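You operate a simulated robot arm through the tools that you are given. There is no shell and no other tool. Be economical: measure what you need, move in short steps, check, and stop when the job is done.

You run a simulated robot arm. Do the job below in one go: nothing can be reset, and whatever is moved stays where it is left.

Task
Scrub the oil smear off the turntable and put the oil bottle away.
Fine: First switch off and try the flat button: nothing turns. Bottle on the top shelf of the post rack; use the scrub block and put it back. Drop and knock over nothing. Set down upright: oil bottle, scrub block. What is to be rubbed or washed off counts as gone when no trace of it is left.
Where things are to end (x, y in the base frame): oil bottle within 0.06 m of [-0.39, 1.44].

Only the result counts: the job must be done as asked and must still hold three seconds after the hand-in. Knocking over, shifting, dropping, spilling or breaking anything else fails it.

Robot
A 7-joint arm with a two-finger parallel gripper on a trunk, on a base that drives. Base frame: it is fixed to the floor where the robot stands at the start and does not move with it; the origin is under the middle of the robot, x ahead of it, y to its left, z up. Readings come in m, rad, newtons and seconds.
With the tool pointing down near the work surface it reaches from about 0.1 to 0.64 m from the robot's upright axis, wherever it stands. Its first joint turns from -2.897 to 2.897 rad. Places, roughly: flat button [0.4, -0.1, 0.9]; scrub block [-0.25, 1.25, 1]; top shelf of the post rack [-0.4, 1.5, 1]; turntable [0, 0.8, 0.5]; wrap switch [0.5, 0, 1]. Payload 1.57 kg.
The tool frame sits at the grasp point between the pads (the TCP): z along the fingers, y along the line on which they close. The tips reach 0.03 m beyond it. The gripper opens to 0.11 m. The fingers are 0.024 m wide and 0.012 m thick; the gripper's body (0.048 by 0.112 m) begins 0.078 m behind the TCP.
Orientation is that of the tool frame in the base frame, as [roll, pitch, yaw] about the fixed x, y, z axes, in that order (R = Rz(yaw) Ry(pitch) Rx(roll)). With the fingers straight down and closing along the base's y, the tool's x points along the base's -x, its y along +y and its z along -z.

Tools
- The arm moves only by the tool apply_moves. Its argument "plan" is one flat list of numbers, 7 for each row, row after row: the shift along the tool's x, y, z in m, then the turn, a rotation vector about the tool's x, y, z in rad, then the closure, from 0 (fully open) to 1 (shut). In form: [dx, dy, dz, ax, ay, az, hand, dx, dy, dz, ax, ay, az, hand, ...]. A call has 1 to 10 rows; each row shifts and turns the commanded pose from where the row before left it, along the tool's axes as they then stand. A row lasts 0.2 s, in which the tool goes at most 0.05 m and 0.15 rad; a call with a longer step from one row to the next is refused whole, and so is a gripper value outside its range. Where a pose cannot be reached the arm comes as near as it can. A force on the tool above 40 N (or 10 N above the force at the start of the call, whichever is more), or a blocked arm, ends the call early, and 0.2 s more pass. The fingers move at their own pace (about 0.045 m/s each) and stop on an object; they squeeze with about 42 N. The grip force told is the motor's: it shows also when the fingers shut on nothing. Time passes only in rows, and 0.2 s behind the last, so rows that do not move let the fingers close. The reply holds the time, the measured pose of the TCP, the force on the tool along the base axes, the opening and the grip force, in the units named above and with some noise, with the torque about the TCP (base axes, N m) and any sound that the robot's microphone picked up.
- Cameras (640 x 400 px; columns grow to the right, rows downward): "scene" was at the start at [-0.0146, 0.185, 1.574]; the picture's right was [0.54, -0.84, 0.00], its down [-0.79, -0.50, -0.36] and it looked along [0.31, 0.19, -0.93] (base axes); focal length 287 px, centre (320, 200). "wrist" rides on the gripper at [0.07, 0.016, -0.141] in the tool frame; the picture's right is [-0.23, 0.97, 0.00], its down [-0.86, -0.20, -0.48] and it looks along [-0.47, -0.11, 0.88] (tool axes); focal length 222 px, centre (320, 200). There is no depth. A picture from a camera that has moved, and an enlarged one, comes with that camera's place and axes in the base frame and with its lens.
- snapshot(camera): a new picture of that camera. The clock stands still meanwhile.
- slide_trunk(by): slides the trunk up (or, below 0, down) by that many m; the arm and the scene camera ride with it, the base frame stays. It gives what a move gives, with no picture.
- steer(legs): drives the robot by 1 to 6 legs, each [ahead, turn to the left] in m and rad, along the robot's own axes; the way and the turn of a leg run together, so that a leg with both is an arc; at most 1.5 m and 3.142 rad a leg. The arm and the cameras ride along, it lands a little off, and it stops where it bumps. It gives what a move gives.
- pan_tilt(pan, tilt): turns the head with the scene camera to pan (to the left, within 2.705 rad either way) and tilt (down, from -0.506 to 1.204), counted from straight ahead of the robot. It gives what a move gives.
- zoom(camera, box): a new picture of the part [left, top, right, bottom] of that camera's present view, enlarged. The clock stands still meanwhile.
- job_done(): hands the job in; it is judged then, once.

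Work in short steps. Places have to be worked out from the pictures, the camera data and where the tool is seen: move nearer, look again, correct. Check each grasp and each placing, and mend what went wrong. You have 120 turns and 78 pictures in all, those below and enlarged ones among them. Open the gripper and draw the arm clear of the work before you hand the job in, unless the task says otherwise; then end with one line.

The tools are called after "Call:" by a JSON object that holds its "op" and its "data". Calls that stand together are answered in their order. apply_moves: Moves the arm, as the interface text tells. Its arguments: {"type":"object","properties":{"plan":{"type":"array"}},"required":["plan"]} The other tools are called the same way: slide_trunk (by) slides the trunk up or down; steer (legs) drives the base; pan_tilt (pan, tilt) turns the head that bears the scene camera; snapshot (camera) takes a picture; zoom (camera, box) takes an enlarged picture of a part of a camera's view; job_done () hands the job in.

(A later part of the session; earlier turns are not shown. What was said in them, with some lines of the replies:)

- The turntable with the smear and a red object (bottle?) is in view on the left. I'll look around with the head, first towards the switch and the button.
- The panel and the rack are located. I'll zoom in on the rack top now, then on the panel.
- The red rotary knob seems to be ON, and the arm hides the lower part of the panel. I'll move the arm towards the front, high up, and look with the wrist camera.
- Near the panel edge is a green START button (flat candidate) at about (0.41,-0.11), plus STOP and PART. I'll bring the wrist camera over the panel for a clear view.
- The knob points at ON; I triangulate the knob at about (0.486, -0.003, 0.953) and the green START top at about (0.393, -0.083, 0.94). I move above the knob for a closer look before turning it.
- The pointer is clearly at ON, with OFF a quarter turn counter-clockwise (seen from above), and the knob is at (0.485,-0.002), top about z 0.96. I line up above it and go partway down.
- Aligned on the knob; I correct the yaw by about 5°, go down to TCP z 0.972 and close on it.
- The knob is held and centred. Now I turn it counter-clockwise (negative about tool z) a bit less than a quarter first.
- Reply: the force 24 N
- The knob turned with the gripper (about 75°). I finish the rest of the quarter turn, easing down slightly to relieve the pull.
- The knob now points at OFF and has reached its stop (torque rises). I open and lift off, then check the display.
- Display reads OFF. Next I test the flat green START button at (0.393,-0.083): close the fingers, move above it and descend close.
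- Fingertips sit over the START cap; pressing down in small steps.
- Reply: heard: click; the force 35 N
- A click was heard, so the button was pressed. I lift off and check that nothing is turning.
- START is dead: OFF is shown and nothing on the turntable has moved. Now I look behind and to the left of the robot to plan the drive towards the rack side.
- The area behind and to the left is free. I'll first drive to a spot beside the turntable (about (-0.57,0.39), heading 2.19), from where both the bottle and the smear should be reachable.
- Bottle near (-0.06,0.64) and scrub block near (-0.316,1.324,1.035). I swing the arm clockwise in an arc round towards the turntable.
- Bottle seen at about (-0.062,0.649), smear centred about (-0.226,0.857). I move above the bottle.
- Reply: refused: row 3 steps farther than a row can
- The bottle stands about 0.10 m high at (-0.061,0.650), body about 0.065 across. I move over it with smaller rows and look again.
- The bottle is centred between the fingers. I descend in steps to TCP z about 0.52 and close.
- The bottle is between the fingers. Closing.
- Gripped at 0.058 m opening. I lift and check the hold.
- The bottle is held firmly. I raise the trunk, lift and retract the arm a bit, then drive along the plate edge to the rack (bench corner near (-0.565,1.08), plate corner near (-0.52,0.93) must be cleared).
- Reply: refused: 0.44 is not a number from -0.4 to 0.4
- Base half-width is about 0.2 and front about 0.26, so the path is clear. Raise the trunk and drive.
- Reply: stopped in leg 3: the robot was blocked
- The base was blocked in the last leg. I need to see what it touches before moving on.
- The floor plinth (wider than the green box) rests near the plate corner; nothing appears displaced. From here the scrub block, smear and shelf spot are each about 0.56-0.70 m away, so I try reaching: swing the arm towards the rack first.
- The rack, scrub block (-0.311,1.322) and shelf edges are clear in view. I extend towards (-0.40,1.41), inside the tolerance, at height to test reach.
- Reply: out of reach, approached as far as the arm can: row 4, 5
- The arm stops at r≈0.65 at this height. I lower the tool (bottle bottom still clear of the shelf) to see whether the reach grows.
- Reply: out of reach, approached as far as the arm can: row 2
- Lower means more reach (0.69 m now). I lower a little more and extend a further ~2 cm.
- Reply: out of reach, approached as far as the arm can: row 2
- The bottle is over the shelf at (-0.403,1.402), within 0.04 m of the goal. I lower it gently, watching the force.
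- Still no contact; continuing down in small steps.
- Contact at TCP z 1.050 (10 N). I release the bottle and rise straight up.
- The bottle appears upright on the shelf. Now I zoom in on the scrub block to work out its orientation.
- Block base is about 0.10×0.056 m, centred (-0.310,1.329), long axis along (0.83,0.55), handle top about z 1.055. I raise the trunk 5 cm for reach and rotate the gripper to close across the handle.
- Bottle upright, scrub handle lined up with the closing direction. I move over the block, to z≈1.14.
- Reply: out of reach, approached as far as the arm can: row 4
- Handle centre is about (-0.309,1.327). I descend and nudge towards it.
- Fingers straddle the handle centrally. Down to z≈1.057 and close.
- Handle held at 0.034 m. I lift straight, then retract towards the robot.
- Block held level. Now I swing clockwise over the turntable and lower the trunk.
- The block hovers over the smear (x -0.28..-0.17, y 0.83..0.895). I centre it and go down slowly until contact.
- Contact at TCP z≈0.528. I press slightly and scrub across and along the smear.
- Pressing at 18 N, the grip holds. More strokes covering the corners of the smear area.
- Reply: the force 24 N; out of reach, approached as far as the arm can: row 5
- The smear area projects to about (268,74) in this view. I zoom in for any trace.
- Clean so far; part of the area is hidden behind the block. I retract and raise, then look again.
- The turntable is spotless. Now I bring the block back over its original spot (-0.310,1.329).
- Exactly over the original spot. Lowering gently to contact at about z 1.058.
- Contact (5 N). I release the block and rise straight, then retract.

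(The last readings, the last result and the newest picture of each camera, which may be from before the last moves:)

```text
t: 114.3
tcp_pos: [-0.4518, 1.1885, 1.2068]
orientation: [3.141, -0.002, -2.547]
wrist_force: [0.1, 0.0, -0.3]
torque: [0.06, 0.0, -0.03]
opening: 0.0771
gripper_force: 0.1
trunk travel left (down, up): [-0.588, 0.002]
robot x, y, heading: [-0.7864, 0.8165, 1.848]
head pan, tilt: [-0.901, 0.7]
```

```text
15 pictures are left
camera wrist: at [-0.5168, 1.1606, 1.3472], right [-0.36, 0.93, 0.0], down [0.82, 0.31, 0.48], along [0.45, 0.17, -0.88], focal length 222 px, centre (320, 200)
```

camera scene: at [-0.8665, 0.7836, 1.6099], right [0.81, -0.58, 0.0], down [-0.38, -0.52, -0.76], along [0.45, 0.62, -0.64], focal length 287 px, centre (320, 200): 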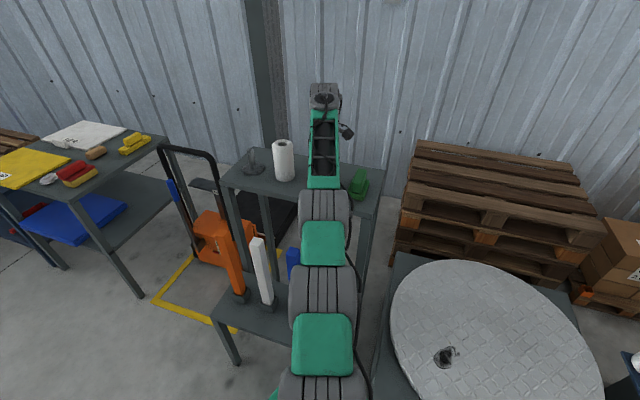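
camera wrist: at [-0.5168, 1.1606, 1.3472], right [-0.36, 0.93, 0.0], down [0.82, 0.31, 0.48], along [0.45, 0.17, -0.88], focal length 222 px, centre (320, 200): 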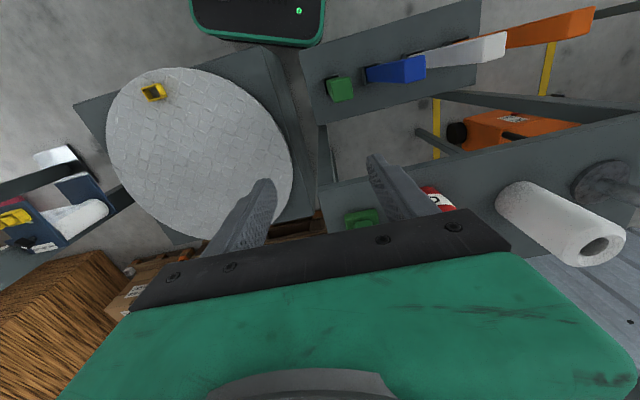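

Both are in place on the shelf. I swing the arm clear, open the hand and take a final check with the scene camera.

Call:
{"op": "apply_moves", "data": {"plan": [-0.0081, -0.0443, 0, 0, 0, 0.0825, 0, -0.0081, -0.0443, 0, 0, 0, 0.0825, 0, -0.0081, -0.0443, 0, 0, 0, 0.0825, 0, -0.0081, -0.0443, 0, 0, 0, 0.0825, 0, -0.0081, -0.0443, 0, 0, 0, 0.0825, 0, -0.0081, -0.0443, 0, 0, 0, 0.0825, 0, -0.0081, -0.0443, 0, 0, 0, 0.0825, 0]}}

Call:
{"op": "pan_tilt", "data": {"pan": -0.75, "tilt": 0.6}}

Call:
{"op": "snapshot", "data": {"camera": "scene"}}

```text
t: 115.9
tcp_pos: [-0.291, 0.9202, 1.2083]
orientation: [3.141, -0.002, -3.124]
wrist_force: [-0.3, 0.2, 0.5]
torque: [0.05, -0.02, -0.03]
opening: 0.1103
gripper_force: 0.0
trunk travel left (down, up): [-0.588, 0.002]
robot x, y, heading: [-0.7846, 0.8126, 1.848]
head pan, tilt: [-0.901, 0.7]
```

```text
t: 116.6
tcp_pos: [-0.2915, 0.9197, 1.2094]
orientation: [-3.141, 0.0, -3.124]
wrist_force: [0.8, 0.3, 0.1]
torque: [0.02, 0.0, -0.01]
opening: 0.1102
gripper_force: 0.1
trunk travel left (down, up): [-0.588, 0.002]
robot x, y, heading: [-0.7816, 0.8153, 1.842]
head pan, tilt: [-0.75, 0.6]
```

```text
14 pictures are left
camera scene: at [-0.8758, 0.7929, 1.6686], right [0.89, -0.46, 0.0], down [-0.26, -0.5, -0.82], along [0.38, 0.73, -0.57], focal length 287 px, centre (320, 200)
```

scene: 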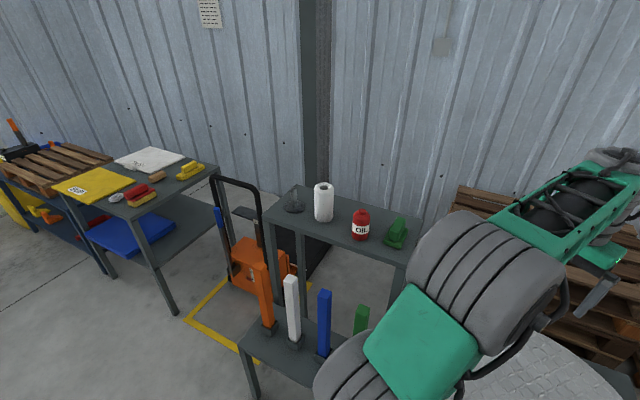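

Bottle and scrub block stand upright on the top shelf, the turntable is clean, the switch is off and the hand is open and clear. Handing in.

Call:
{"op": "job_done", "data": {}}

```text
The job is handed in.
```

The wrap switch is off, and pressing the flat green START button turned nothing. No trace of the oil smear shows on the turntable. The oil bottle stands upright on the top shelf at about (-0.40, 1.40), within 0.04 m of the goal, and the scrub block is back where it was. While driving, the base stopped once against something, most likely the turntable plate corner, and the pictures showed nothing moved.
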